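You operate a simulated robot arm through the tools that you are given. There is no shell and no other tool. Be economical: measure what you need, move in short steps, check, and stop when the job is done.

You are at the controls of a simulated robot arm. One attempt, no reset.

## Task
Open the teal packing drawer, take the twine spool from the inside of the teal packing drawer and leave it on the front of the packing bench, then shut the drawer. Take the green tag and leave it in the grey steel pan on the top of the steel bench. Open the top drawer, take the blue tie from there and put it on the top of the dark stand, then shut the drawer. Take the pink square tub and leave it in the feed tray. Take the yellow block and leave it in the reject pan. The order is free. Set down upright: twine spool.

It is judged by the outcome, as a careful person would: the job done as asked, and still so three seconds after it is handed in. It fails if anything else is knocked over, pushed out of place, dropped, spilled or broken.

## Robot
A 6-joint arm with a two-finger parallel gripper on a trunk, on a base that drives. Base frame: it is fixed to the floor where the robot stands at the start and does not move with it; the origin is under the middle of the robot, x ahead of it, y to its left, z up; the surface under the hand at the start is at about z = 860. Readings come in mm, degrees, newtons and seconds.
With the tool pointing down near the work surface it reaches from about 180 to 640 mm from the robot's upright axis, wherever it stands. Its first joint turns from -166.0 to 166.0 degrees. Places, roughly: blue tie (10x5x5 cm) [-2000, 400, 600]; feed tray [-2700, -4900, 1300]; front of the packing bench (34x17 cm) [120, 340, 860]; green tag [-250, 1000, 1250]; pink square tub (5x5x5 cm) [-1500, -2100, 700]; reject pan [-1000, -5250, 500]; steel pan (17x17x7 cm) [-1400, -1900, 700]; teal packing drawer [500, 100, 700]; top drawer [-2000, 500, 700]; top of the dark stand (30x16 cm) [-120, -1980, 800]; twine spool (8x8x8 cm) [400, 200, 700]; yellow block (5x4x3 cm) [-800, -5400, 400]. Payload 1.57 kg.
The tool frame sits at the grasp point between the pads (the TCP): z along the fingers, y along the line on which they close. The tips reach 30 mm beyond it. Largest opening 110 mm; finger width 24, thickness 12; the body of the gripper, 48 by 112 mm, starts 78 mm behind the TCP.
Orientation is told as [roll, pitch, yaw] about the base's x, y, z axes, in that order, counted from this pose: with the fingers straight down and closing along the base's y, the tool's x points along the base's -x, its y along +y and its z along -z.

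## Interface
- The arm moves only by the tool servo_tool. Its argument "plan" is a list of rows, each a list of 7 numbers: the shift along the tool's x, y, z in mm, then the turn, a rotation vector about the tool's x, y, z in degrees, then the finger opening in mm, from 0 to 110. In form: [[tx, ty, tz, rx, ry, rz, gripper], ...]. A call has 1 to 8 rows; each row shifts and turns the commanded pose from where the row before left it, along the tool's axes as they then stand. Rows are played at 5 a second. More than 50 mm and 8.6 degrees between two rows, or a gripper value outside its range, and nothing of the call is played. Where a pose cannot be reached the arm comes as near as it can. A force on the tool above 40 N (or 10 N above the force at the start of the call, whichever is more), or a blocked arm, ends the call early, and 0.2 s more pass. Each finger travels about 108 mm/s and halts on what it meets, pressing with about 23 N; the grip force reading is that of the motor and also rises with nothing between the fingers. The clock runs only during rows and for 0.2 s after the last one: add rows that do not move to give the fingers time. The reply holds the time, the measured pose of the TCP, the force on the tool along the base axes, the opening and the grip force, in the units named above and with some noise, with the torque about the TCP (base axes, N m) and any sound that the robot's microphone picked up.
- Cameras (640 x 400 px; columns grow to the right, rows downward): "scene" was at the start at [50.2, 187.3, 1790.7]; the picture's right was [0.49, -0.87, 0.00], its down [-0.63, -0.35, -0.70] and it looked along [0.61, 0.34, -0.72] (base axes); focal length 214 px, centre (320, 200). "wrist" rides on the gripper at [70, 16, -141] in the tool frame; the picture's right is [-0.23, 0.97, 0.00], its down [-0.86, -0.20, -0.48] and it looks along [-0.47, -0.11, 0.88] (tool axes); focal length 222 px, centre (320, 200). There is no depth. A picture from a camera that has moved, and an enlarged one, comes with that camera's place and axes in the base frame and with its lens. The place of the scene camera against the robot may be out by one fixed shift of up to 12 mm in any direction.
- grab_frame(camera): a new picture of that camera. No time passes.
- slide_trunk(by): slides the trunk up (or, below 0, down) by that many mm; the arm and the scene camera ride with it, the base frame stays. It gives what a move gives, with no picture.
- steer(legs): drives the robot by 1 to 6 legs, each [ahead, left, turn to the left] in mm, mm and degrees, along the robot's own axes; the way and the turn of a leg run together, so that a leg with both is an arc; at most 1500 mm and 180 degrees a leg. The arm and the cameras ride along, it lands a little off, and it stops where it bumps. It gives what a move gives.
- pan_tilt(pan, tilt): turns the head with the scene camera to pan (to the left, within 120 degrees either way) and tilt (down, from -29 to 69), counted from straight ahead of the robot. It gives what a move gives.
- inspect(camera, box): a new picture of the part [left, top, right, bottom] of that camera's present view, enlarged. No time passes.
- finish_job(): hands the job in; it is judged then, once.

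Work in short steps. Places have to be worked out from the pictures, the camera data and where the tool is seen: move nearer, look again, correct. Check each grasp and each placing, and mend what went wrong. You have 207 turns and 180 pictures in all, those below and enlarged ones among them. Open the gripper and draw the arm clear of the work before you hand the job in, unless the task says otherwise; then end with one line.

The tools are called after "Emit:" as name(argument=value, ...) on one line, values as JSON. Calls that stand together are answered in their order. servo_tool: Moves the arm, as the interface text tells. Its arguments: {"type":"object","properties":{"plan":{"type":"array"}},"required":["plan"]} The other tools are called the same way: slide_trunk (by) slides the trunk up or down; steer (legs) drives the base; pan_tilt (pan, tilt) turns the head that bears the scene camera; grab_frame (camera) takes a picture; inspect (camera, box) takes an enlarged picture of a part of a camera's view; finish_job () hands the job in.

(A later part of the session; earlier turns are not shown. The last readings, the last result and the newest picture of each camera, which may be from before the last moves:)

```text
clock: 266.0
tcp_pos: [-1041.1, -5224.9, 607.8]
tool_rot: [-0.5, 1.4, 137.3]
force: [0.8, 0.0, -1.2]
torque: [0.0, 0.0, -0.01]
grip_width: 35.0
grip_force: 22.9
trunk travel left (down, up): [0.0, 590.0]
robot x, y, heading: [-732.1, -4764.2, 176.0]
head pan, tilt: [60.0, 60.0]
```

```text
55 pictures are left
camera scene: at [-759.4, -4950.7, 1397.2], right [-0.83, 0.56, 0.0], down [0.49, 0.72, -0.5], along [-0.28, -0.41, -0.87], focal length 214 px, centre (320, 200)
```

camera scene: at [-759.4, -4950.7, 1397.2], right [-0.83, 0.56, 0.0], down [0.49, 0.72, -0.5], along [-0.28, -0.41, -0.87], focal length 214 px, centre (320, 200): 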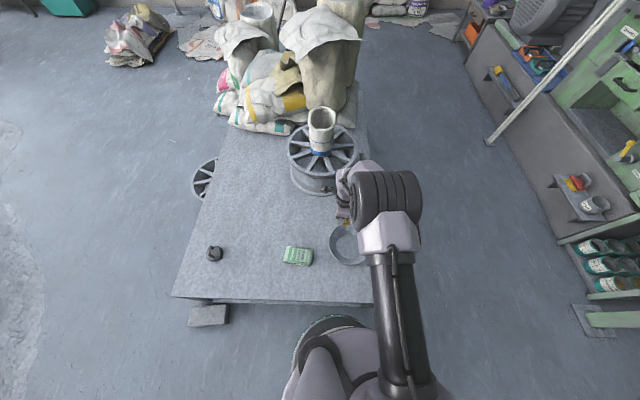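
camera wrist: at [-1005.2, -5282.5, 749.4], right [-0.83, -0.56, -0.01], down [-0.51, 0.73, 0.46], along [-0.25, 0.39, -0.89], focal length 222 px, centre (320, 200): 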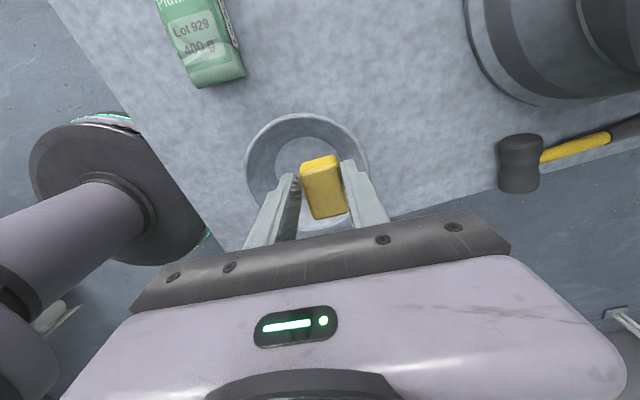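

Pan centre ≈ (-1051, -5174). Shift over it and lower in steps.

Emit:
servo_tool(plan=[[-21, -16, 20, 0, 0, 0, 25], [-21, -15, 30, 0, 0, 0, 25], [0, 0, 40, 0, 0, 0, 25]])

Emit:
grab_frame(camera="wrist")

```text
clock: 266.8
tcp_pos: [-1049.5, -5174.1, 513.9]
tool_rot: [-0.5, 1.5, 137.3]
force: [0.0, -0.3, -0.4]
torque: [0.0, -0.01, 0.01]
grip_width: 34.2
grip_force: 22.7
trunk travel left (down, up): [0.0, 590.0]
robot x, y, heading: [-729.8, -4761.7, 175.8]
head pan, tilt: [60.0, 60.0]
```

```text
54 pictures are left
camera wrist: at [-1012.8, -5232.4, 658.0], right [-0.83, -0.56, -0.01], down [-0.5, 0.73, 0.46], along [-0.25, 0.39, -0.89], focal length 222 px, centre (320, 200)
```

wrist: 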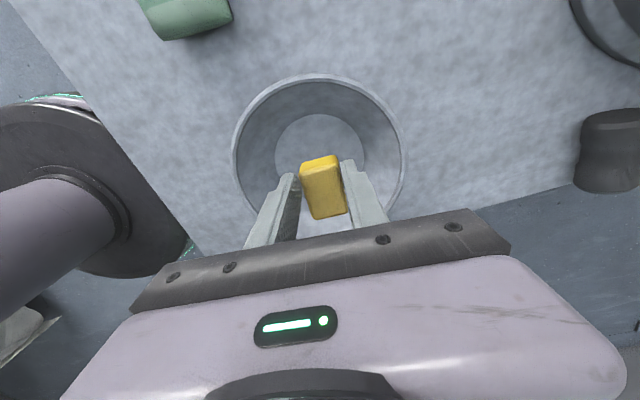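

Centred over the pan. Lower to near the bottom.

Emit:
servo_tool(plan=[[0, 0, 30, 0, 0, 0, 25], [0, 0, 30, 0, 0, 0, 25], [0, 0, 15, 0, 0, 0, 25]])

Emit:
servo_tool(plan=[[0, 0, 4, 0, 0, 0, 25], [0, 0, 3, 0, 0, 0, 25]])

Emit:
servo_tool(plan=[[0, 0, 3, 0, 0, 0, 25], [0, 0, 3, 0, 0, 0, 25]])

```text
clock: 267.6
tcp_pos: [-1046.9, -5174.1, 441.7]
tool_rot: [-0.4, 1.4, 137.4]
force: [0.7, 0.7, -1.4]
torque: [0.02, -0.05, -0.02]
grip_width: 34.3
grip_force: 22.9
trunk travel left (down, up): [0.0, 590.0]
robot x, y, heading: [-730.4, -4764.5, 175.8]
head pan, tilt: [60.0, 60.0]
```

```text
clock: 268.2
tcp_pos: [-1047.5, -5174.8, 433.2]
tool_rot: [-0.5, 1.4, 137.4]
force: [0.6, 0.2, -0.4]
torque: [-0.01, -0.03, 0.0]
grip_width: 34.2
grip_force: 23.2
trunk travel left (down, up): [0.0, 590.0]
robot x, y, heading: [-728.4, -4759.9, 175.6]
head pan, tilt: [60.0, 60.0]
```

```text
clock: 268.8
tcp_pos: [-1047.3, -5175.1, 429.1]
tool_rot: [-0.5, 1.3, 137.4]
force: [-0.4, -0.5, -1.6]
torque: [0.01, 0.01, 0.0]
grip_width: 34.2
grip_force: 23.0
trunk travel left (down, up): [0.0, 590.0]
robot x, y, heading: [-730.2, -4763.9, 175.7]
head pan, tilt: [60.0, 60.0]
```

Emit:
servo_tool(plan=[[0, 0, 3, 0, 0, 0, 25], [0, 0, 2, 0, 0, 0, 25]])

Emit:
servo_tool(plan=[[0, 0, 2, 0, 0, 0, 25], [0, 0, 2, 0, 0, 0, 25]])

Emit:
grab_frame(camera="wrist")

```text
clock: 269.4
tcp_pos: [-1047.8, -5176.4, 422.9]
tool_rot: [-0.5, 1.4, 137.5]
force: [0.2, -0.2, -0.8]
torque: [0.02, -0.01, 0.03]
grip_width: 34.3
grip_force: 23.1
trunk travel left (down, up): [0.0, 590.0]
robot x, y, heading: [-733.5, -4761.4, 175.9]
head pan, tilt: [60.0, 60.0]
```

```text
clock: 270.0
tcp_pos: [-1047.4, -5176.1, 421.0]
tool_rot: [-0.2, 1.5, 137.4]
force: [2.6, 3.5, 24.9]
torque: [0.43, 0.22, 0.01]
grip_width: 34.2
grip_force: 22.6
trunk travel left (down, up): [0.0, 590.0]
robot x, y, heading: [-733.5, -4763.1, 176.0]
head pan, tilt: [60.0, 60.0]
```

```text
53 pictures are left
camera wrist: at [-1010.5, -5233.2, 563.9], right [-0.83, -0.56, -0.01], down [-0.5, 0.73, 0.46], along [-0.25, 0.38, -0.89], focal length 222 px, centre (320, 200)
```

wrist: 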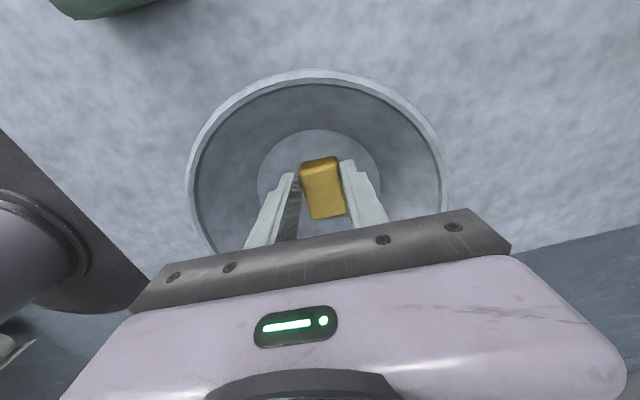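

Block is on the pan bottom. Release with a small opening and rise.

Emit:
servo_tool(plan=[[0, 0, -2, 0, 0, 0, 52], [0, 0, 0, 0, 0, 0, 52], [0, 0, -30, 0, 0, 0, 52], [0, 0, -40, 0, 0, 0, 52], [0, 0, -40, 0, 0, 0, 52], [0, 0, -40, 0, 0, 0, 52]])

Emit:
grab_frame(camera="wrist")

```text
clock: 271.4
tcp_pos: [-1049.5, -5172.1, 572.6]
tool_rot: [-0.5, 1.4, 137.5]
force: [0.6, -0.3, -0.3]
torque: [0.01, 0.0, 0.02]
grip_width: 52.0
grip_force: 0.0
trunk travel left (down, up): [0.0, 590.0]
robot x, y, heading: [-727.7, -4760.4, 175.5]
head pan, tilt: [60.0, 60.0]
```

```text
52 pictures are left
camera wrist: at [-1013.7, -5231.1, 714.2], right [-0.83, -0.56, -0.01], down [-0.51, 0.73, 0.46], along [-0.25, 0.39, -0.89], focal length 222 px, centre (320, 200)
```

wrist: 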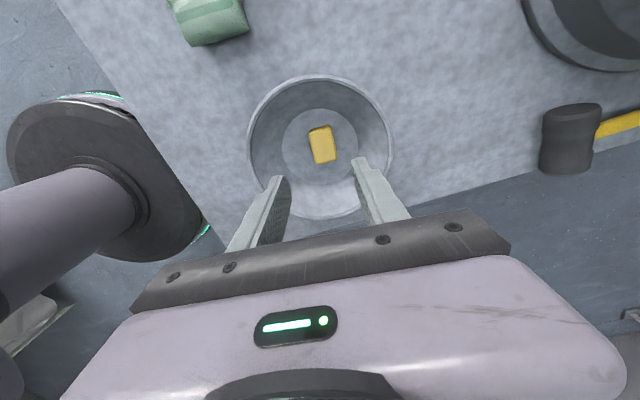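

The yellow block lies in the reject pan. I tuck the arm in, raise a little and drive back toward the doorway, keeping the arm clear of the posts.

Emit:
servo_tool(plan=[[0, 0, -40, 0, 0, 0, 52], [0, 0, -40, 0, 0, 0, 52], [-3, -40, -20, 0, 0, 0, 52], [-3, -40, -20, 0, 0, 0, 52], [-3, -40, 0, 0, 0, 0, 52]])

Emit:
slide_trunk(by=120)

Emit:
steer(legs=[[654, -792, 0], [-509, -860, 0]])

```text
clock: 272.6
tcp_pos: [-977.6, -5077.1, 691.2]
tool_rot: [-0.4, 1.4, 137.3]
force: [0.2, -0.4, 0.5]
torque: [0.02, 0.03, 0.03]
grip_width: 52.1
grip_force: 0.1
trunk travel left (down, up): [0.0, 590.0]
robot x, y, heading: [-732.3, -4762.5, 175.7]
head pan, tilt: [60.0, 60.0]
```

```text
clock: 274.1
tcp_pos: [-977.4, -5077.3, 810.2]
tool_rot: [-0.5, 1.4, 137.5]
force: [0.5, -0.4, -0.3]
torque: [-0.02, 0.04, -0.02]
grip_width: 51.8
grip_force: 0.0
trunk travel left (down, up): [-120.0, 470.0]
robot x, y, heading: [-730.0, -4762.2, 175.5]
head pan, tilt: [60.0, 60.0]
```

```text
clock: 284.2
tcp_pos: [-996.6, -3417.7, 811.3]
tool_rot: [-0.4, 1.3, 137.1]
force: [-0.2, 0.7, 0.5]
torque: [0.03, -0.02, -0.02]
grip_width: 51.8
grip_force: 0.0
trunk travel left (down, up): [-120.0, 470.0]
robot x, y, heading: [-750.9, -3106.2, 175.8]
head pan, tilt: [60.0, 60.0]
```

Emit:
steer(legs=[[0, 0, 90], [-377, -637, 0], [0, 0, -90]])

Emit:
pan_tilt(pan=-120, tilt=35)

Emit:
grab_frame(camera="scene")

```text
clock: 294.1
tcp_pos: [-1258.6, -3060.5, 812.2]
tool_rot: [-0.4, 0.6, -170.1]
force: [0.3, 0.3, 0.3]
torque: [0.01, 0.01, -0.02]
grip_width: 52.0
grip_force: 0.0
trunk travel left (down, up): [-120.0, 470.0]
robot x, y, heading: [-1360.4, -2680.2, -134.7]
head pan, tilt: [60.0, 60.0]
stopped in leg 3: the robot was blocked; the commanded pose is now the measured one
```

```text
clock: 296.8
tcp_pos: [-1259.9, -3060.2, 812.1]
tool_rot: [-0.3, 0.5, -170.2]
force: [-0.1, -0.2, 0.0]
torque: [-0.01, -0.01, 0.0]
grip_width: 51.9
grip_force: 0.1
trunk travel left (down, up): [-120.0, 470.0]
robot x, y, heading: [-1362.0, -2681.3, -134.5]
head pan, tilt: [-120.0, 35.0]
```

```text
51 pictures are left
camera scene: at [-1254.5, -2660.9, 1550.3], right [0.96, 0.27, -0.01], down [0.14, -0.56, -0.82], along [-0.22, 0.79, -0.58], focal length 214 px, centre (320, 200)
```

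scene: 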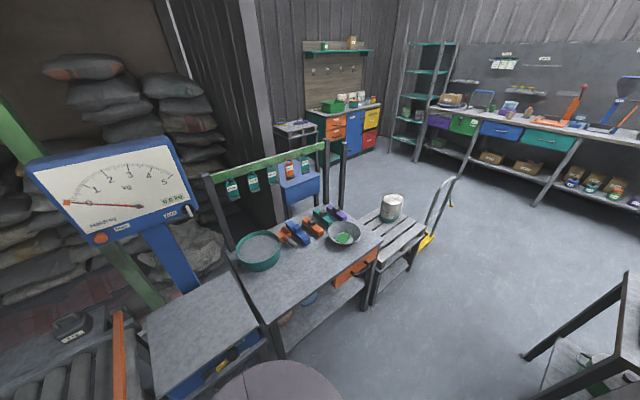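

The hand touched the green post during the turn. I turn back, move nearer the doorway where there is room, then turn again.

Emit:
steer(legs=[[0, 0, 38]])

Emit:
grab_frame(camera="wrist")

```text
clock: 299.0
tcp_pos: [-1052.4, -2930.0, 810.1]
tool_rot: [-0.8, 1.2, -132.7]
force: [-0.3, 0.1, 0.4]
torque: [0.02, 0.01, -0.02]
grip_width: 52.1
grip_force: 0.0
trunk travel left (down, up): [-120.0, 470.0]
robot x, y, heading: [-1361.7, -2678.5, -96.7]
head pan, tilt: [-120.0, 35.0]
```

```text
50 pictures are left
camera wrist: at [-993.9, -2893.1, 952.2], right [0.56, -0.83, -0.02], down [-0.73, -0.51, 0.46], along [-0.39, -0.25, -0.89], focal length 222 px, centre (320, 200)
```

wrist: 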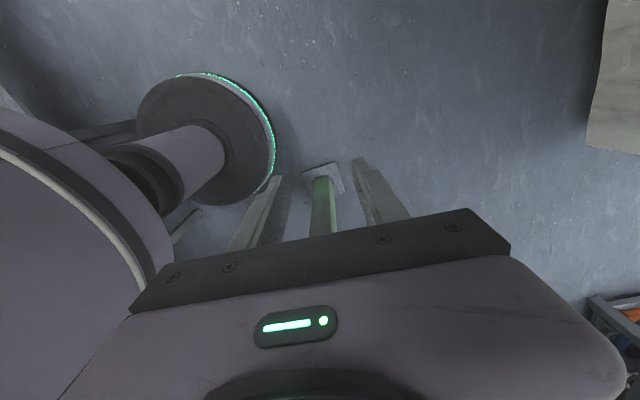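

Emit:
steer(legs=[[-200, 107, 0], [0, 0, -88]])

```text
clock: 304.4
tcp_pos: [-1461.0, -2816.2, 809.7]
tool_rot: [-0.8, 1.3, 140.6]
force: [-0.2, -0.1, -0.4]
torque: [0.0, 0.02, -0.01]
grip_width: 52.0
grip_force: 0.1
trunk travel left (down, up): [-120.0, 470.0]
robot x, y, heading: [-1227.6, -2493.7, 176.8]
head pan, tilt: [-120.0, 35.0]
```

Through the turn now. I drive out through the doorway and across to the left cabinets.

Emit:
steer(legs=[[-567, -913, 0], [-565, -909, 0], [1190, -738, 0]])

Emit:
pan_tilt(pan=-30, tilt=35)

Emit:
grab_frame(camera="scene")

```text
clock: 321.6
tcp_pos: [-1360.9, -249.7, 811.0]
tool_rot: [-0.7, 1.2, 139.8]
force: [0.0, -1.0, 0.5]
torque: [-0.03, 0.01, 0.01]
grip_width: 51.9
grip_force: 0.1
trunk travel left (down, up): [-120.0, 470.0]
robot x, y, heading: [-1127.2, 75.4, 175.9]
head pan, tilt: [-120.0, 35.0]
```

```text
clock: 323.2
tcp_pos: [-1361.8, -249.3, 809.2]
tool_rot: [-0.6, 1.3, 139.8]
force: [0.4, -0.9, -0.3]
torque: [0.0, -0.01, 0.02]
grip_width: 52.0
grip_force: 0.0
trunk travel left (down, up): [-120.0, 470.0]
robot x, y, heading: [-1129.8, 71.8, 175.8]
head pan, tilt: [-30.0, 35.0]
```

```text
49 pictures are left
camera scene: at [-1190.0, -13.1, 1551.5], right [0.56, 0.83, 0.0], down [0.47, -0.32, -0.82], along [-0.68, 0.46, -0.57], focal length 214 px, centre (320, 200)
```

scene: 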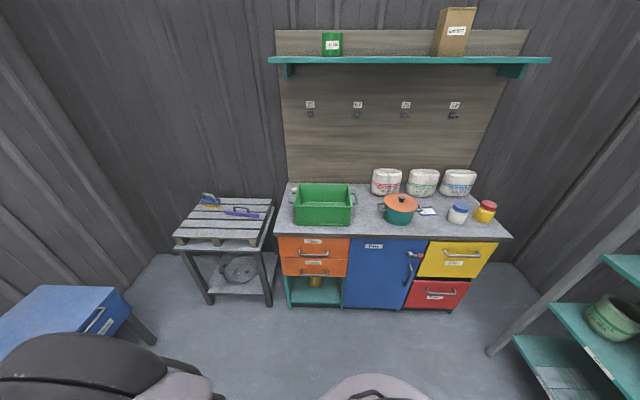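

I read the drawer labels.

Emit:
inspect(camera="scene", box=[270, 215, 510, 315])

```text
2.67 times, centred on (390, 265) of scene
camera zoom: at [-1190.0, -13.1, 1551.5], right [0.56, 0.83, 0.0], down [0.47, -0.32, -0.82], along [-0.68, 0.46, -0.57], focal length 572 px, centre (133, 27)
```

zoom: 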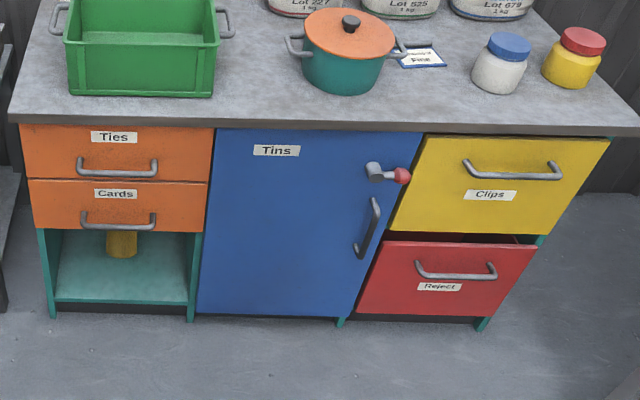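

"Ties" is the top orange drawer; its handle is near (-1812, 370, 730), front facing +t. I position the robot with the same offset that worked for the teal drawer.

Emit:
steer(legs=[[543, 280, 0], [0, 0, -87]])

Emit:
pan_tilt(pan=10, tilt=55)

Emit:
grab_frame(camera="scene")

Emit:
grab_frame(camera="wrist")

```text
clock: 330.3
tcp_pos: [-2012.9, 50.1, 810.0]
tool_rot: [-0.7, 1.2, 52.6]
force: [1.0, -0.2, 0.2]
torque: [0.03, 0.0, -0.02]
grip_width: 52.1
grip_force: 0.1
trunk travel left (down, up): [-120.0, 470.0]
robot x, y, heading: [-1682.5, -169.4, 88.6]
head pan, tilt: [-30.0, 35.0]
```

```text
clock: 331.4
tcp_pos: [-2013.3, 51.1, 809.6]
tool_rot: [-0.7, 1.3, 52.7]
force: [0.4, 0.3, 0.3]
torque: [0.01, 0.0, 0.01]
grip_width: 51.8
grip_force: 0.1
trunk travel left (down, up): [-120.0, 470.0]
robot x, y, heading: [-1683.0, -168.6, 88.7]
head pan, tilt: [10.0, 55.0]
```

```text
47 pictures are left
camera scene: at [-1833.5, -105.0, 1523.3], right [0.99, 0.15, 0.0], down [0.12, -0.81, -0.57], along [-0.09, 0.57, -0.82], focal length 214 px, centre (320, 200)
```

scene: 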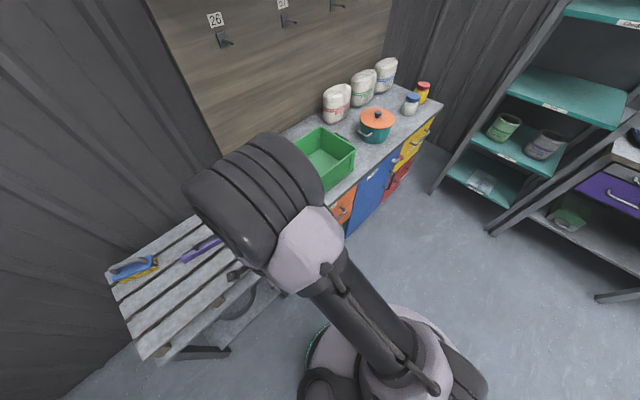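

```text
46 pictures are left
camera wrist: at [-2068.1, 8.4, 952.2], right [-0.64, 0.77, -0.02], down [0.68, 0.57, 0.46], along [0.37, 0.28, -0.89], focal length 222 px, centre (320, 200)
```

wrist: 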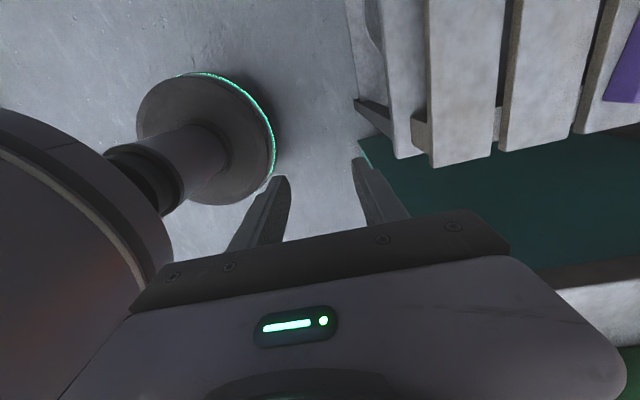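

I swing the hand away from the slatted table and around in front of the drawer.

Emit:
servo_tool(plan=[[0, -40, -5, 0, 0, 0, 52], [0, -40, -5, 0, 0, 0, 52], [0, -40, 0, 0, 0, 0, 52], [-47, 0, 0, 0, 0, 0, 52], [-47, 0, 0, 0, 0, 0, 52], [-47, 0, 0, 0, 0, 0, 52], [-47, 0, 0, 0, 0, 0, 52], [-47, 0, 0, 0, 0, 0, 52]])

Emit:
servo_tool(plan=[[-47, 0, 0, 0, 0, 0, 52], [-47, 0, 0, -7.5, 0, 0, 52], [-20, 0, 0, -7.5, 0, 0, 52], [0, 0, 0, -7.5, 0, 0, 52], [0, 0, 0, -7.5, 0, 0, 52], [0, 0, 0, -7.5, 0, 0, 52], [0, 0, 0, -7.5, 0, 0, 52], [0, 0, 0, -7.5, 0, 0, 52]])

Emit:
grab_frame(camera="wrist")

```text
clock: 333.2
tcp_pos: [-1779.7, 170.2, 816.2]
tool_rot: [-0.6, 1.2, 52.7]
force: [-0.9, -1.0, 0.7]
torque: [-0.03, -0.02, 0.04]
grip_width: 52.0
grip_force: 0.1
out of reach, approached as far as the arm can: row 3
trunk travel left (down, up): [-120.0, 470.0]
robot x, y, heading: [-1683.6, -167.7, 88.5]
head pan, tilt: [10.0, 55.0]
```

```text
clock: 335.0
tcp_pos: [-1711.8, 260.7, 813.7]
tool_rot: [51.9, 1.3, 52.6]
force: [0.0, 0.5, -0.3]
torque: [0.03, 0.02, -0.04]
grip_width: 52.0
grip_force: 0.0
trunk travel left (down, up): [-120.0, 470.0]
robot x, y, heading: [-1679.3, -166.7, 89.0]
head pan, tilt: [10.0, 55.0]
```

```text
45 pictures are left
camera wrist: at [-1673.3, 144.6, 914.7], right [-0.33, 0.56, 0.76], down [0.92, 0.38, 0.12], along [-0.22, 0.74, -0.64], focal length 222 px, centre (320, 200)
```

wrist: 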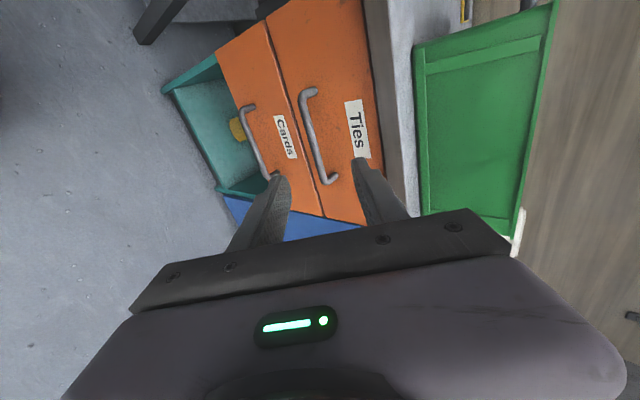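

The Ties handle is in view. I advance 70 mm along the tool axis to gauge its depth.

Emit:
servo_tool(plan=[[0, 0, 35, 0, 0, 0, 44], [0, 0, 35, 0, 0, 0, 40]])

Emit:
grab_frame(camera="wrist")

```text
clock: 335.6
tcp_pos: [-1757.5, 293.5, 770.2]
tool_rot: [51.8, 1.3, 52.5]
force: [-0.3, 0.6, 1.0]
torque: [-0.01, 0.02, 0.02]
grip_width: 40.1
grip_force: 0.0
trunk travel left (down, up): [-120.0, 470.0]
robot x, y, heading: [-1683.2, -167.2, 88.8]
head pan, tilt: [10.0, 55.0]
```

```text
44 pictures are left
camera wrist: at [-1718.6, 177.5, 871.2], right [-0.33, 0.56, 0.76], down [0.92, 0.38, 0.12], along [-0.22, 0.74, -0.64], focal length 222 px, centre (320, 200)
```

wrist: 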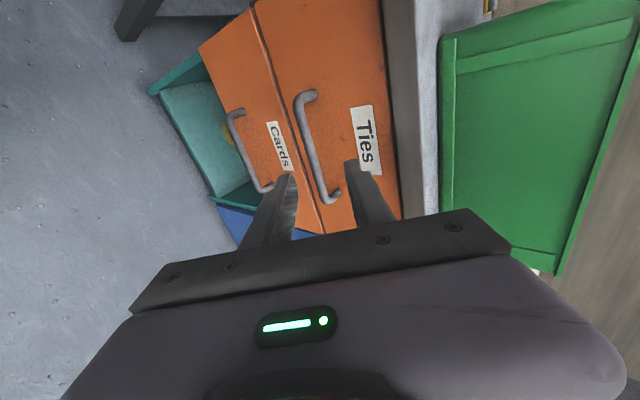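

Depth seems larger (handle z≈630). I lower the trunk 90 mm, which also gives a good baseline.

Emit:
slide_trunk(by=-90)

Emit:
grab_frame(camera="wrist")

```text
clock: 336.9
tcp_pos: [-1757.5, 292.9, 679.4]
tool_rot: [51.8, 1.3, 52.6]
force: [0.1, 1.1, -0.2]
torque: [0.01, 0.0, 0.01]
grip_width: 40.3
grip_force: 0.0
trunk travel left (down, up): [-30.0, 560.0]
robot x, y, heading: [-1681.0, -168.0, 88.6]
head pan, tilt: [10.0, 55.0]
```

```text
43 pictures are left
camera wrist: at [-1718.3, 177.1, 781.6], right [-0.33, 0.56, 0.76], down [0.92, 0.38, 0.12], along [-0.22, 0.74, -0.64], focal length 222 px, centre (320, 200)
```

wrist: 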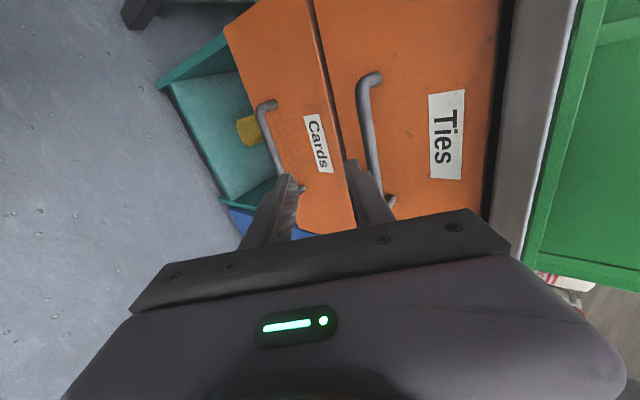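

Good baseline: handle at (-1843, 362, 665). I line up (57 mm in tool y) and advance 45 mm.

Emit:
servo_tool(plan=[[-3, 29, 0, 0, 0, 0, 40], [0, 28, 0, 0, 0, 0, 40], [0, 0, 25, 0, 0, 0, 40], [0, 0, 20, 0, 0, 0, 40]])

Emit:
inspect(camera="wrist", box=[220, 60, 420, 260])

```text
clock: 337.9
tcp_pos: [-1809.9, 337.3, 697.4]
tool_rot: [51.8, 1.4, 52.7]
force: [-0.2, -0.3, -0.4]
torque: [-0.01, -0.03, 0.01]
grip_width: 40.2
grip_force: 0.1
trunk travel left (down, up): [-30.0, 560.0]
robot x, y, heading: [-1679.8, -171.3, 88.9]
head pan, tilt: [10.0, 55.0]
```

```text
2.00 times, centred on (320, 160) of wrist
camera zoom: at [-1772.7, 222.7, 798.8], right [-0.33, 0.56, 0.76], down [0.92, 0.38, 0.12], along [-0.22, 0.74, -0.64], focal length 444 px, centre (320, 280)
```

zoom: 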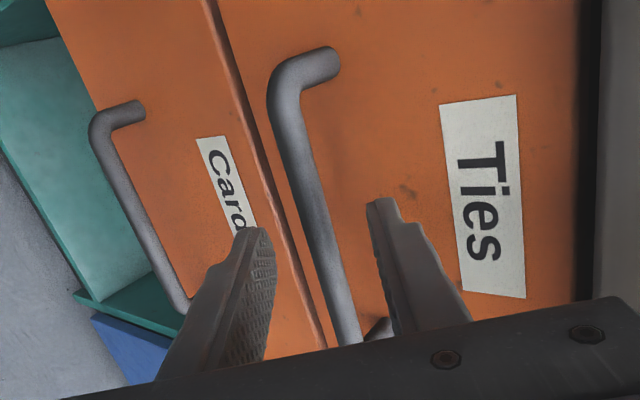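

Bar is between the fingertips. Advance 32 mm and close.

Emit:
servo_tool(plan=[[0, 0, 16, 0, 0, 0, 40], [0, 0, 16, 0, 0, 0, 40], [0, 0, 0, 0, 0, 0, 40]])

Emit:
inspect(camera="wrist", box=[220, 60, 420, 260])

Emit:
servo_tool(plan=[[0, 0, 0, 0, 0, 0, 0], [0, 0, 0, 0, 0, 0, 0], [0, 0, 0, 0, 0, 0, 0]])

```text
clock: 338.7
tcp_pos: [-1831.6, 352.8, 678.1]
tool_rot: [51.8, 1.3, 52.7]
force: [-0.3, 0.0, -0.8]
torque: [0.01, 0.0, 0.03]
grip_width: 39.8
grip_force: 0.0
trunk travel left (down, up): [-30.0, 560.0]
robot x, y, heading: [-1680.8, -169.5, 88.6]
head pan, tilt: [10.0, 55.0]
```

```text
2.00 times, centred on (320, 160) of wrist
camera zoom: at [-1792.7, 237.4, 779.0], right [-0.33, 0.56, 0.76], down [0.92, 0.38, 0.12], along [-0.22, 0.74, -0.64], focal length 444 px, centre (320, 280)
```

zoom: 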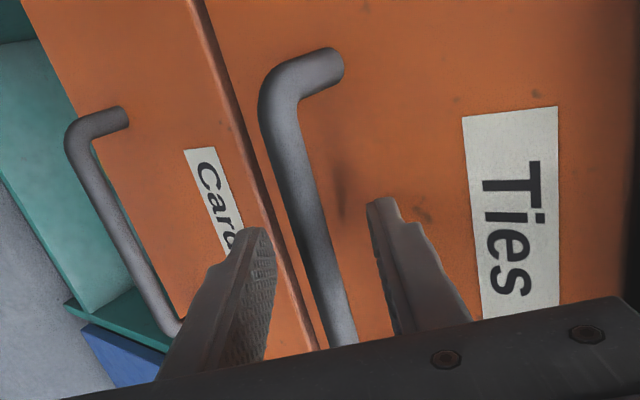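

```text
clock: 339.5
tcp_pos: [-1829.9, 350.9, 676.1]
tool_rot: [51.7, 1.3, 52.7]
force: [12.9, -7.3, -22.8]
torque: [0.21, -0.96, 0.32]
grip_width: 14.4
grip_force: 30.7
trunk travel left (down, up): [-30.0, 560.0]
robot x, y, heading: [-1680.8, -165.2, 88.8]
head pan, tilt: [10.0, 55.0]
```

Handle held at 14.4 mm. Pull the drawer out.

Emit:
servo_tool(plan=[[0, -3, 0, 0, 0, 0, 0], [-1, -12, -16, 0, 0, 0, 0], [-1.5, -22, -28, 0, 0, 0, 0], [-1.5, -22, -28, 0, 0, 0, 0], [-1.5, -22, -28, 0, 0, 0, 0]])

Emit:
servo_tool(plan=[[-1.5, -22, -28, 0, 0, 0, 0], [-1.5, -22, -28, 0, 0, 0, 0], [-1.5, -22, -28, 0, 0, 0, 0], [-1.5, -22, -28, 0, 0, 0, 0]])

Emit:
grab_frame(camera="scene")

```text
clock: 340.7
tcp_pos: [-1726.3, 277.5, 676.0]
tool_rot: [51.9, 1.3, 52.7]
force: [-10.7, -18.4, 1.7]
torque: [-0.05, 0.12, 1.19]
grip_width: 14.3
grip_force: 30.5
trunk travel left (down, up): [-30.0, 560.0]
robot x, y, heading: [-1680.5, -167.7, 88.9]
head pan, tilt: [10.0, 55.0]
```

```text
clock: 341.5
tcp_pos: [-1647.3, 219.3, 675.8]
tool_rot: [51.9, 1.3, 53.1]
force: [-1.0, -4.9, 17.7]
torque: [0.11, 0.23, 1.21]
grip_width: 14.9
grip_force: 30.7
trunk travel left (down, up): [-30.0, 560.0]
robot x, y, heading: [-1683.2, -164.5, 88.5]
head pan, tilt: [10.0, 55.0]
stopped in row 3: the force on the tool passed its limit at 42 N (the readings are from after the stop); the commanded pose is now the measured one
```

```text
40 pictures are left
camera scene: at [-1834.7, -106.6, 1433.4], right [0.99, 0.15, 0.0], down [0.12, -0.81, -0.57], along [-0.09, 0.57, -0.82], focal length 214 px, centre (320, 200)
```

scene: 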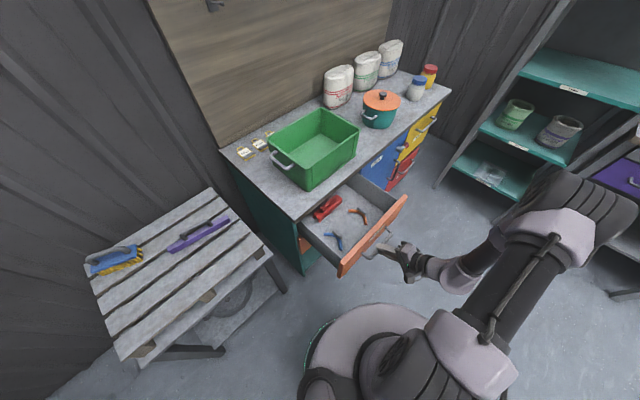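

Drawer is open; a blue tie, an orange one and a red item are inside. Release, back off, and inspect.

Emit:
servo_tool(plan=[[0, 0, 0, 0, 0, 0, 50], [0, 0, 0, 0, 0, 0, 50], [0, 0, -30, 0, 0, 0, 50], [0, 0, -40, 0, 0, 0, 60], [0, 30, -30, 0, 0, 0, 80], [0, 40, 0, 0, 0, 0, 100], [0, 40, 0, 0, 0, 0, 100]])

Emit:
inspect(camera="scene", box=[290, 170, 420, 280])

```text
clock: 343.1
tcp_pos: [-1634.6, 218.1, 823.2]
tool_rot: [51.8, 1.4, 52.8]
force: [0.1, 0.3, 0.4]
torque: [-0.02, 0.0, 0.0]
grip_width: 99.9
grip_force: 0.0
trunk travel left (down, up): [-30.0, 560.0]
robot x, y, heading: [-1685.9, -169.6, 88.7]
head pan, tilt: [10.0, 55.0]
```

```text
3.64 times, centred on (355, 225) of scene
camera zoom: at [-1833.9, -105.2, 1433.3], right [0.99, 0.15, 0.0], down [0.12, -0.81, -0.57], along [-0.09, 0.57, -0.82], focal length 780 px, centre (193, 109)
```

zoom: 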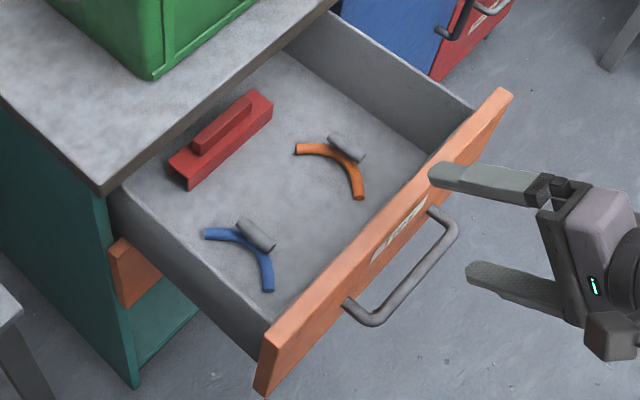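

The blue tie has a grey cylinder on it, lying roughly along t, at about (-1818, 280). I turn the tool vertical, with fingers closing along n.

Emit:
servo_tool(plan=[[0, 0, -10, 7.4, 0, 0, 80], [0, 0, -10, 7.4, 0, 0, 80], [0, 0, 0, 7.4, 0, 0, 80], [0, 0, 0, 7.4, 0, 0, 80], [0, 0, 0, 7.4, 0, 0, 80], [0, 0, 0, 7.4, 0, 0, 80], [0, 0, 0, 7.4, 0, 0, 80]])

Emit:
servo_tool(plan=[[0, 0, 0, 0, 0, -8.4, 80], [0, 0, 0, 0, 0, -8.4, 80], [0, 0, 0, 0, 0, -8.4, 80], [0, 0, 0, 0, 0, -8.4, 80], [0, 0, 0, 0, 0, -8.4, 80], [0, 0, 0, 0, 0, -8.4, 80], [0, 0, 0, 0, 0, -8.4, 80], [0, 0, 0, 0, 0, -8.4, 80]])

Emit:
servo_tool(plan=[[0, 0, 0, 0, 0, -8, 80], [0, 0, 0, 0, 0, -8, 80], [0, 0, 0, 0, 0, -7, 80]])

```text
clock: 344.7
tcp_pos: [-1623.1, 207.9, 837.7]
tool_rot: [0.1, 1.3, 52.8]
force: [0.3, -0.3, -0.5]
torque: [-0.03, 0.02, 0.0]
grip_width: 79.8
grip_force: 0.0
trunk travel left (down, up): [-30.0, 560.0]
robot x, y, heading: [-1683.5, -167.3, 88.5]
head pan, tilt: [10.0, 55.0]
```

```text
clock: 346.5
tcp_pos: [-1622.3, 207.6, 835.6]
tool_rot: [1.3, 0.6, 120.2]
force: [0.7, 0.9, 0.1]
torque: [0.01, 0.0, 0.03]
grip_width: 80.1
grip_force: 0.1
trunk travel left (down, up): [-30.0, 560.0]
robot x, y, heading: [-1683.8, -169.1, 88.6]
head pan, tilt: [10.0, 55.0]
```

```text
clock: 347.3
tcp_pos: [-1623.1, 207.6, 837.3]
tool_rot: [1.4, 0.0, 143.1]
force: [0.0, 0.4, -0.1]
torque: [0.0, -0.04, 0.02]
grip_width: 79.9
grip_force: 0.0
trunk travel left (down, up): [-30.0, 560.0]
robot x, y, heading: [-1682.0, -172.0, 88.8]
head pan, tilt: [10.0, 55.0]
```

Emit:
servo_tool(plan=[[-36, 11, 0, 0, 0, 0, 80], [-36, 11, 0, 0, 0, 0, 80], [-36, 11, 0, 0, 0, 0, 80], [-36, 11, 10, 0, 0, 0, 80], [-36, 11, 20, 0, 0, 0, 80]])

Emit:
grab_frame(camera="wrist")

```text
clock: 348.5
tcp_pos: [-1801.1, 273.0, 808.0]
tool_rot: [1.4, 0.0, 143.1]
force: [-0.5, -0.7, -0.9]
torque: [-0.01, 0.04, -0.01]
grip_width: 80.0
grip_force: 0.1
trunk travel left (down, up): [-30.0, 560.0]
robot x, y, heading: [-1682.1, -164.0, 88.7]
head pan, tilt: [10.0, 55.0]
```

```text
38 pictures are left
camera wrist: at [-1753.5, 219.6, 949.3], right [-0.77, -0.64, 0.02], down [-0.56, 0.68, 0.47], along [-0.32, 0.35, -0.88], focal length 222 px, centre (320, 200)
```

wrist: 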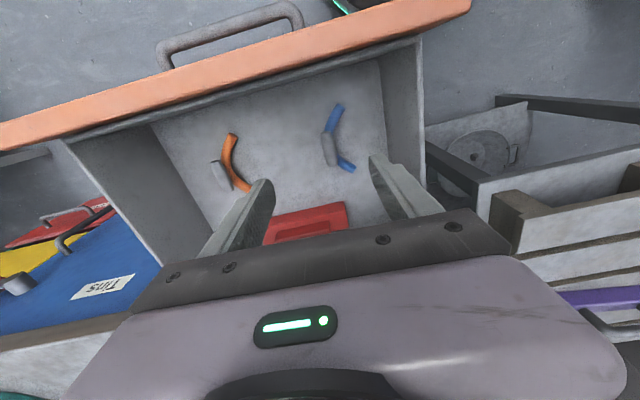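

Cylinder at about (-1822, 273). Shift, rotate -9°, and descend to z≈730 for a closer look.

Emit:
servo_tool(plan=[[-17, 12, 10, 0, 0, 0, 70], [0, 0, 25, 0, 0, -4.5, 60], [0, 0, 25, 0, 0, -4.5, 55], [0, 0, 20, 0, 0, 0, 55]])

Emit:
grab_frame(camera="wrist")

```text
clock: 349.5
tcp_pos: [-1823.5, 271.3, 727.9]
tool_rot: [1.4, -0.1, 152.1]
force: [-0.4, 0.2, -0.1]
torque: [0.03, 0.01, -0.02]
grip_width: 55.2
grip_force: 0.0
trunk travel left (down, up): [-30.0, 560.0]
robot x, y, heading: [-1678.6, -172.3, 88.8]
head pan, tilt: [10.0, 55.0]
```

```text
37 pictures are left
camera wrist: at [-1767.1, 226.1, 869.4], right [-0.66, -0.75, 0.02], down [-0.65, 0.59, 0.48], along [-0.37, 0.3, -0.88], focal length 222 px, centre (320, 200)
```

wrist: 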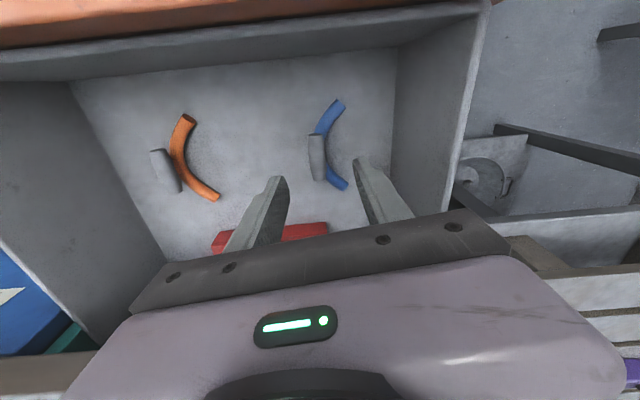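

Adjust -3 mm in y, +4° and descend 55 mm.

Emit:
servo_tool(plan=[[0, -3, 20, 0, 0, 4, 50], [0, 0, 20, 0, 0, 0, 46], [0, 0, 15, 0, 0, 0, 46]])

Emit:
inspect(camera="wrist", box=[240, 100, 400, 220])

```text
clock: 350.3
tcp_pos: [-1821.6, 272.6, 673.7]
tool_rot: [1.4, -0.1, 148.0]
force: [0.4, -0.3, 0.7]
torque: [-0.04, 0.03, 0.01]
grip_width: 46.1
grip_force: 0.0
trunk travel left (down, up): [-30.0, 560.0]
robot x, y, heading: [-1685.3, -167.4, 88.6]
head pan, tilt: [10.0, 55.0]
```

```text
3.33 times, centred on (320, 160) of wrist
camera zoom: at [-1769.8, 223.7, 814.9], right [-0.71, -0.71, 0.02], down [-0.61, 0.63, 0.48], along [-0.35, 0.32, -0.88], focal length 740 px, centre (320, 333)
```

zoom: 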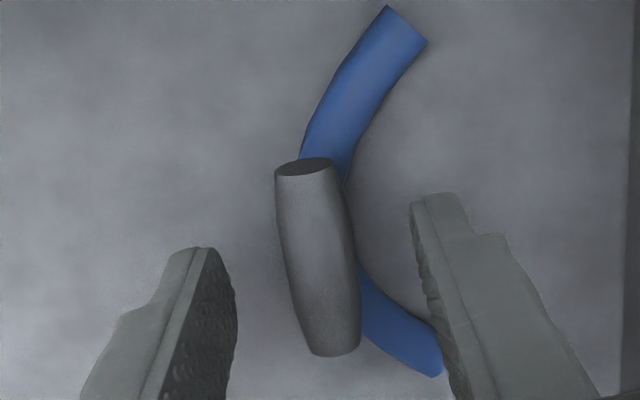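

The current x position fits the window between the arc's branches. I descend 24 mm more and check before closing.

Emit:
servo_tool(plan=[[0, -1, 12, 0, 0, 0, 46], [0, 0, 10, 0, 0, 0, 46]])

Emit:
inspect(camera="wrist", box=[240, 100, 400, 220])

```text
clock: 350.9
tcp_pos: [-1821.8, 274.2, 650.4]
tool_rot: [1.4, -0.1, 148.0]
force: [-0.7, 0.8, 0.1]
torque: [-0.03, 0.0, -0.03]
grip_width: 46.0
grip_force: 0.2
trunk travel left (down, up): [-30.0, 560.0]
robot x, y, heading: [-1685.1, -166.5, 88.7]
head pan, tilt: [10.0, 55.0]
```

```text
3.33 times, centred on (320, 160) of wrist
camera zoom: at [-1769.8, 224.6, 792.5], right [-0.71, -0.71, 0.02], down [-0.61, 0.63, 0.48], along [-0.35, 0.32, -0.88], focal length 740 px, centre (320, 333)
```

zoom: 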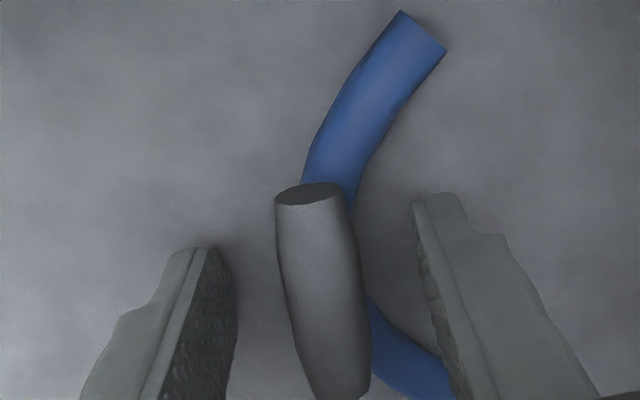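

Try closing here; the opening will tell.

Emit:
servo_tool(plan=[[0, 0, 0, 0, 0, 0, 30], [0, 0, 0, 0, 0, 0, 12], [0, 0, 0, 0, 0, 0, 10], [0, 0, 0, 0, 0, 0, 10]])

Emit:
inspect(camera="wrist", box=[240, 100, 400, 220])

```text
clock: 351.9
tcp_pos: [-1821.0, 272.0, 650.1]
tool_rot: [1.4, -0.1, 148.1]
force: [0.1, 1.0, -0.2]
torque: [0.01, 0.03, -0.01]
grip_width: 17.6
grip_force: 23.0
trunk travel left (down, up): [-30.0, 560.0]
robot x, y, heading: [-1678.7, -173.0, 88.7]
head pan, tilt: [10.0, 55.0]
```

```text
3.33 times, centred on (320, 160) of wrist
camera zoom: at [-1769.8, 224.5, 792.6], right [-0.71, -0.71, 0.02], down [-0.61, 0.63, 0.48], along [-0.35, 0.32, -0.88], focal length 740 px, centre (320, 333)
```

zoom: 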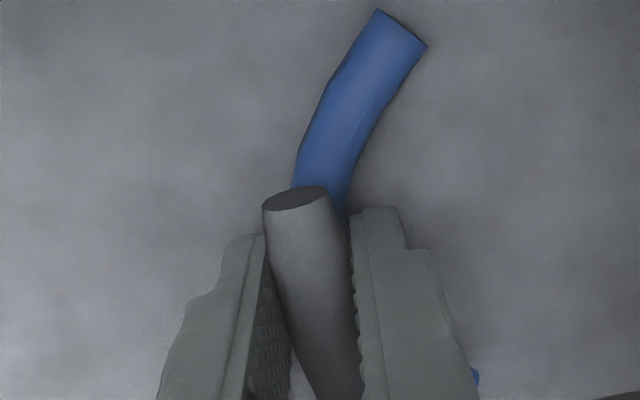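

Gripped at 17.6 mm. Lift slowly and check.

Emit:
servo_tool(plan=[[0, 0, -8, 0, 0, 0, 5], [0, 0, -15, 0, 0, 0, 5], [0, 0, -20, 0, 0, 0, 5], [0, 0, -20, 0, 0, 0, 5], [0, 0, -20, 0, 0, 0, 5], [0, 0, -20, 0, 0, 0, 5], [0, 0, -20, 0, 0, 0, 5]])

Emit:
grab_frame(camera="wrist")

```text
clock: 353.5
tcp_pos: [-1819.5, 274.1, 774.0]
tool_rot: [1.4, 0.0, 148.0]
force: [-0.9, 0.4, 0.0]
torque: [0.04, 0.01, 0.0]
grip_width: 17.3
grip_force: 22.7
trunk travel left (down, up): [-30.0, 560.0]
robot x, y, heading: [-1681.1, -169.0, 88.7]
head pan, tilt: [10.0, 55.0]
```

```text
33 pictures are left
camera wrist: at [-1767.7, 226.0, 915.8], right [-0.71, -0.71, 0.02], down [-0.61, 0.63, 0.48], along [-0.35, 0.32, -0.88], focal length 222 px, centre (320, 200)
```

wrist: 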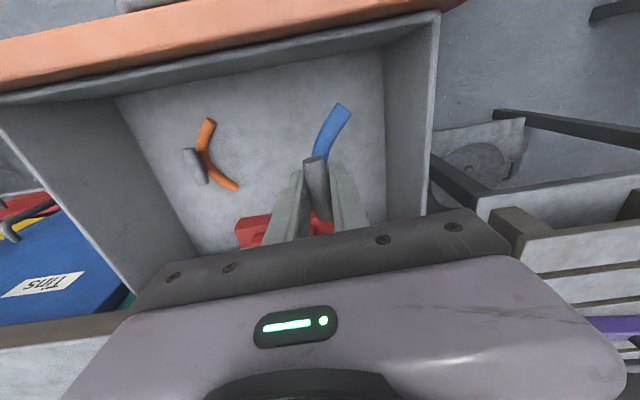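

Tie is held. I lift further and draw back from over the drawer at gentle speed.

Emit:
servo_tool(plan=[[0, 0, -25, 0, 0, 0, 5], [0, 0, -25, 0, 0, 0, 5], [10, 0, -15, 0, 0, 0, 5], [22, 0, 0, 0, 0, 0, 5], [25, 0, 0, 0, 0, 0, 5], [25, 0, 0, 0, 0, 0, 5], [25, 0, 0, 0, 0, 0, 5], [20, 0, 0, 0, 0, 0, 5]])

Emit:
slide_trunk(by=160)

Emit:
grab_frame(camera="wrist")

```text
clock: 355.3
tcp_pos: [-1710.9, 209.6, 839.0]
tool_rot: [1.5, -0.2, 148.0]
force: [-0.1, 0.2, -0.1]
torque: [0.0, 0.02, 0.01]
grip_width: 17.5
grip_force: 23.3
trunk travel left (down, up): [-30.0, 560.0]
robot x, y, heading: [-1686.6, -168.3, 88.5]
head pan, tilt: [10.0, 55.0]
```

```text
clock: 357.1
tcp_pos: [-1710.6, 209.6, 998.3]
tool_rot: [1.4, 0.0, 148.0]
force: [-0.8, 0.2, -0.4]
torque: [0.02, 0.02, -0.03]
grip_width: 17.5
grip_force: 22.9
trunk travel left (down, up): [-190.0, 400.0]
robot x, y, heading: [-1680.0, -165.9, 88.5]
head pan, tilt: [10.0, 55.0]
```

```text
32 pictures are left
camera wrist: at [-1659.4, 161.1, 1139.9], right [-0.71, -0.71, 0.02], down [-0.61, 0.63, 0.48], along [-0.35, 0.32, -0.88], focal length 222 px, centre (320, 200)
```

wrist: 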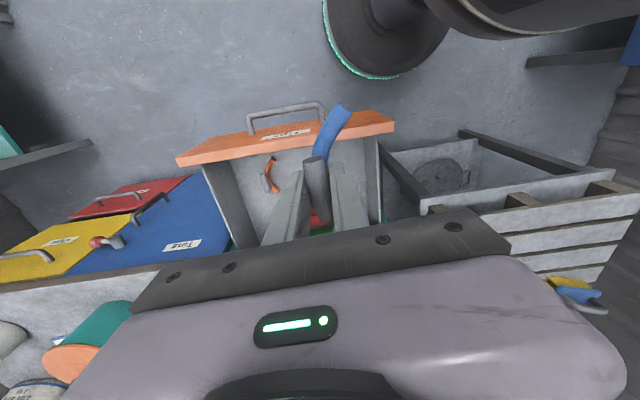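

Now drive across to the dark stand, keeping clear of the trolley, and turn so the arm leads toward it.

Emit:
steer(legs=[[-276, -1137, 0], [-653, -982, 0], [0, 0, 70], [0, 0, 71]])

Emit:
pan_tilt(pan=10, tilt=35)

Emit:
grab_frame(camera="scene")

```text
clock: 374.8
tcp_pos: [197.0, -1473.1, 999.8]
tool_rot: [1.4, -0.1, -71.6]
force: [0.0, -0.4, -0.2]
torque: [-0.02, -0.01, 0.02]
grip_width: 17.2
grip_force: 22.8
trunk travel left (down, up): [-190.0, 400.0]
robot x, y, heading: [414.8, -1160.8, -131.0]
head pan, tilt: [10.0, 55.0]
```

```text
clock: 375.6
tcp_pos: [196.6, -1473.1, 998.5]
tool_rot: [1.4, -0.2, -71.5]
force: [0.6, 0.6, -0.3]
torque: [-0.03, 0.03, -0.02]
grip_width: 17.6
grip_force: 22.9
trunk travel left (down, up): [-190.0, 400.0]
robot x, y, heading: [415.3, -1163.8, -130.8]
head pan, tilt: [10.0, 35.0]
```

```text
31 pictures are left
camera scene: at [488.4, -1308.0, 1621.5], right [-0.86, 0.51, 0.0], down [0.29, 0.49, -0.82], along [-0.42, -0.7, -0.57], focal length 214 px, centre (320, 200)
```

scene: 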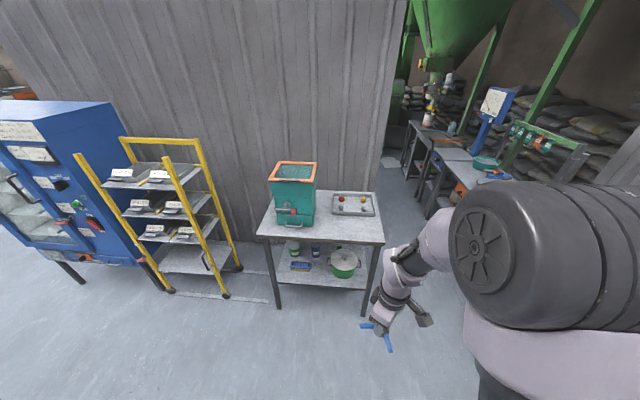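

Stand top is clear in front of the tray. I drive in so the hand comes over (-125, -1982).

Emit:
steer(legs=[[594, 82, 0]])

Emit:
grab_frame(camera="wrist")

Emit:
pan_tilt(pan=20, tilt=55)

Emit:
grab_frame(camera="scene")

```text
clock: 379.0
tcp_pos: [-131.8, -1973.4, 998.9]
tool_rot: [1.4, 0.0, -71.9]
force: [0.0, 0.3, 0.3]
torque: [0.0, 0.01, 0.0]
grip_width: 17.5
grip_force: 23.2
trunk travel left (down, up): [-190.0, 400.0]
robot x, y, heading: [90.2, -1664.9, -131.0]
head pan, tilt: [10.0, 35.0]
```

```text
30 pictures are left
camera wrist: at [-141.7, -1902.8, 1140.0], right [1.0, 0.09, 0.02], down [0.07, -0.88, 0.48], along [0.06, -0.47, -0.88], focal length 222 px, centre (320, 200)
```

wrist: 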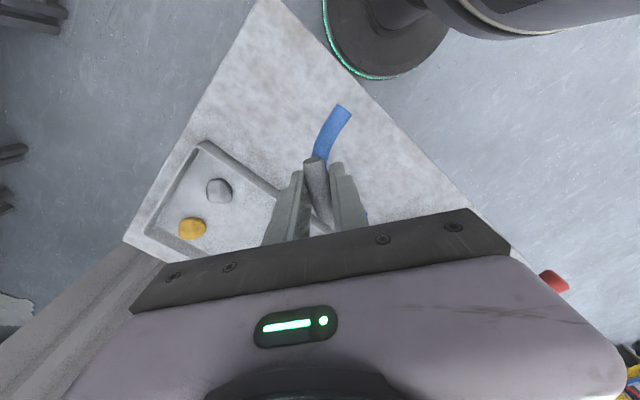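

```text
clock: 379.8
tcp_pos: [-130.7, -1972.7, 998.8]
tool_rot: [1.4, -0.2, -71.8]
force: [-0.1, -0.4, 0.1]
torque: [-0.01, 0.0, -0.01]
grip_width: 17.3
grip_force: 23.3
trunk travel left (down, up): [-190.0, 400.0]
robot x, y, heading: [88.5, -1663.5, -131.1]
head pan, tilt: [20.0, 55.0]
```

```text
29 pictures are left
camera scene: at [180.1, -1800.5, 1593.3], right [-0.93, 0.36, 0.0], down [0.3, 0.76, -0.57], along [-0.21, -0.54, -0.82], focal length 214 px, centre (320, 200)
```

scene: 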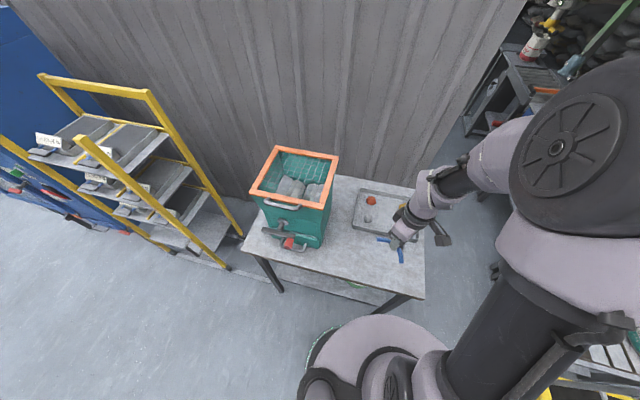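

Placement spot is clear of tray and edges. Lower in stages until contact.

Emit:
servo_tool(plan=[[0, 0, 20, 0, 0, 0, 5], [0, 0, 25, 0, 0, 0, 5], [0, 0, 25, 0, 0, 0, 5], [0, 0, 25, 0, 0, 0, 5], [0, 0, 10, 0, 0, 0, 5]])

Emit:
inspect(camera="scene", box=[330, 190, 450, 310])

```text
clock: 381.0
tcp_pos: [-128.4, -1971.7, 894.0]
tool_rot: [1.4, -0.1, -71.8]
force: [0.0, 0.0, -0.5]
torque: [-0.03, 0.0, 0.05]
grip_width: 17.1
grip_force: 22.7
trunk travel left (down, up): [-190.0, 400.0]
robot x, y, heading: [87.0, -1665.3, -130.9]
head pan, tilt: [20.0, 55.0]
```

```text
3.33 times, centred on (390, 250) of scene
camera zoom: at [180.1, -1800.6, 1593.3], right [-0.93, 0.36, 0.0], down [0.3, 0.76, -0.57], along [-0.21, -0.54, -0.82], focal length 715 px, centre (87, 33)
```

zoom: 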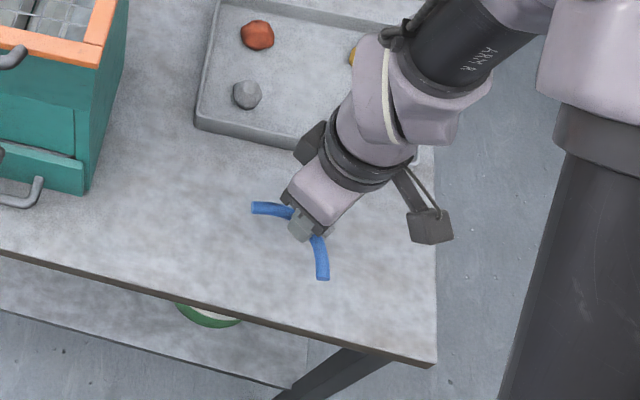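

Good spot. Continue down in small steps.

Emit:
servo_tool(plan=[[0, 0, 10, 0, 0, 0, 5], [0, 0, 10, 0, 0, 0, 5], [0, 0, 8, 0, 0, 0, 5]])

Emit:
servo_tool(plan=[[0, 0, 4, 0, 0, 0, 5], [0, 0, 4, 0, 0, 0, 5]])

Emit:
servo_tool(plan=[[0, 0, 4, 0, 0, 0, 5], [0, 0, 4, 0, 0, 0, 5]])

Emit:
inspect(camera="scene", box=[330, 190, 450, 310])

```text
clock: 381.8
tcp_pos: [-128.8, -1971.4, 865.0]
tool_rot: [1.5, -0.1, -71.8]
force: [0.2, 0.1, -0.4]
torque: [0.01, 0.02, 0.01]
grip_width: 17.7
grip_force: 22.6
trunk travel left (down, up): [-190.0, 400.0]
robot x, y, heading: [86.9, -1664.3, -131.0]
head pan, tilt: [20.0, 55.0]
```

```text
clock: 382.4
tcp_pos: [-128.6, -1972.0, 857.6]
tool_rot: [1.4, -0.1, -71.8]
force: [0.0, 0.2, 0.1]
torque: [-0.01, 0.01, 0.0]
grip_width: 17.5
grip_force: 23.0
trunk travel left (down, up): [-190.0, 400.0]
robot x, y, heading: [91.4, -1665.3, -131.1]
head pan, tilt: [20.0, 55.0]
```

```text
clock: 383.0
tcp_pos: [-126.9, -1972.1, 848.8]
tool_rot: [1.4, 0.0, -71.7]
force: [0.5, -0.7, 0.1]
torque: [-0.01, 0.01, 0.0]
grip_width: 17.6
grip_force: 23.2
trunk travel left (down, up): [-190.0, 400.0]
robot x, y, heading: [87.3, -1668.2, -130.8]
head pan, tilt: [20.0, 55.0]
```

```text
3.33 times, centred on (390, 250) of scene
camera zoom: at [180.2, -1800.5, 1593.3], right [-0.93, 0.36, 0.0], down [0.3, 0.76, -0.57], along [-0.21, -0.54, -0.82], focal length 715 px, centre (87, 33)
```

zoom: 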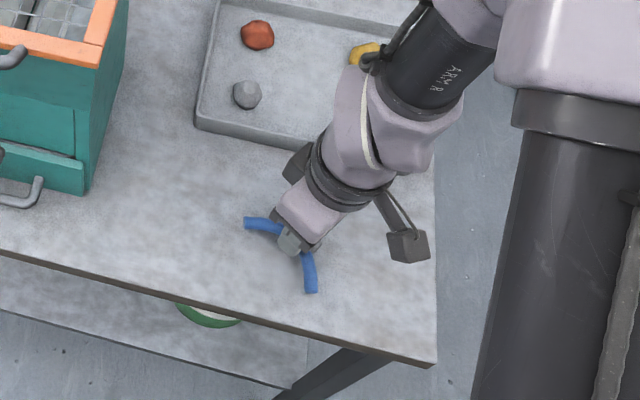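

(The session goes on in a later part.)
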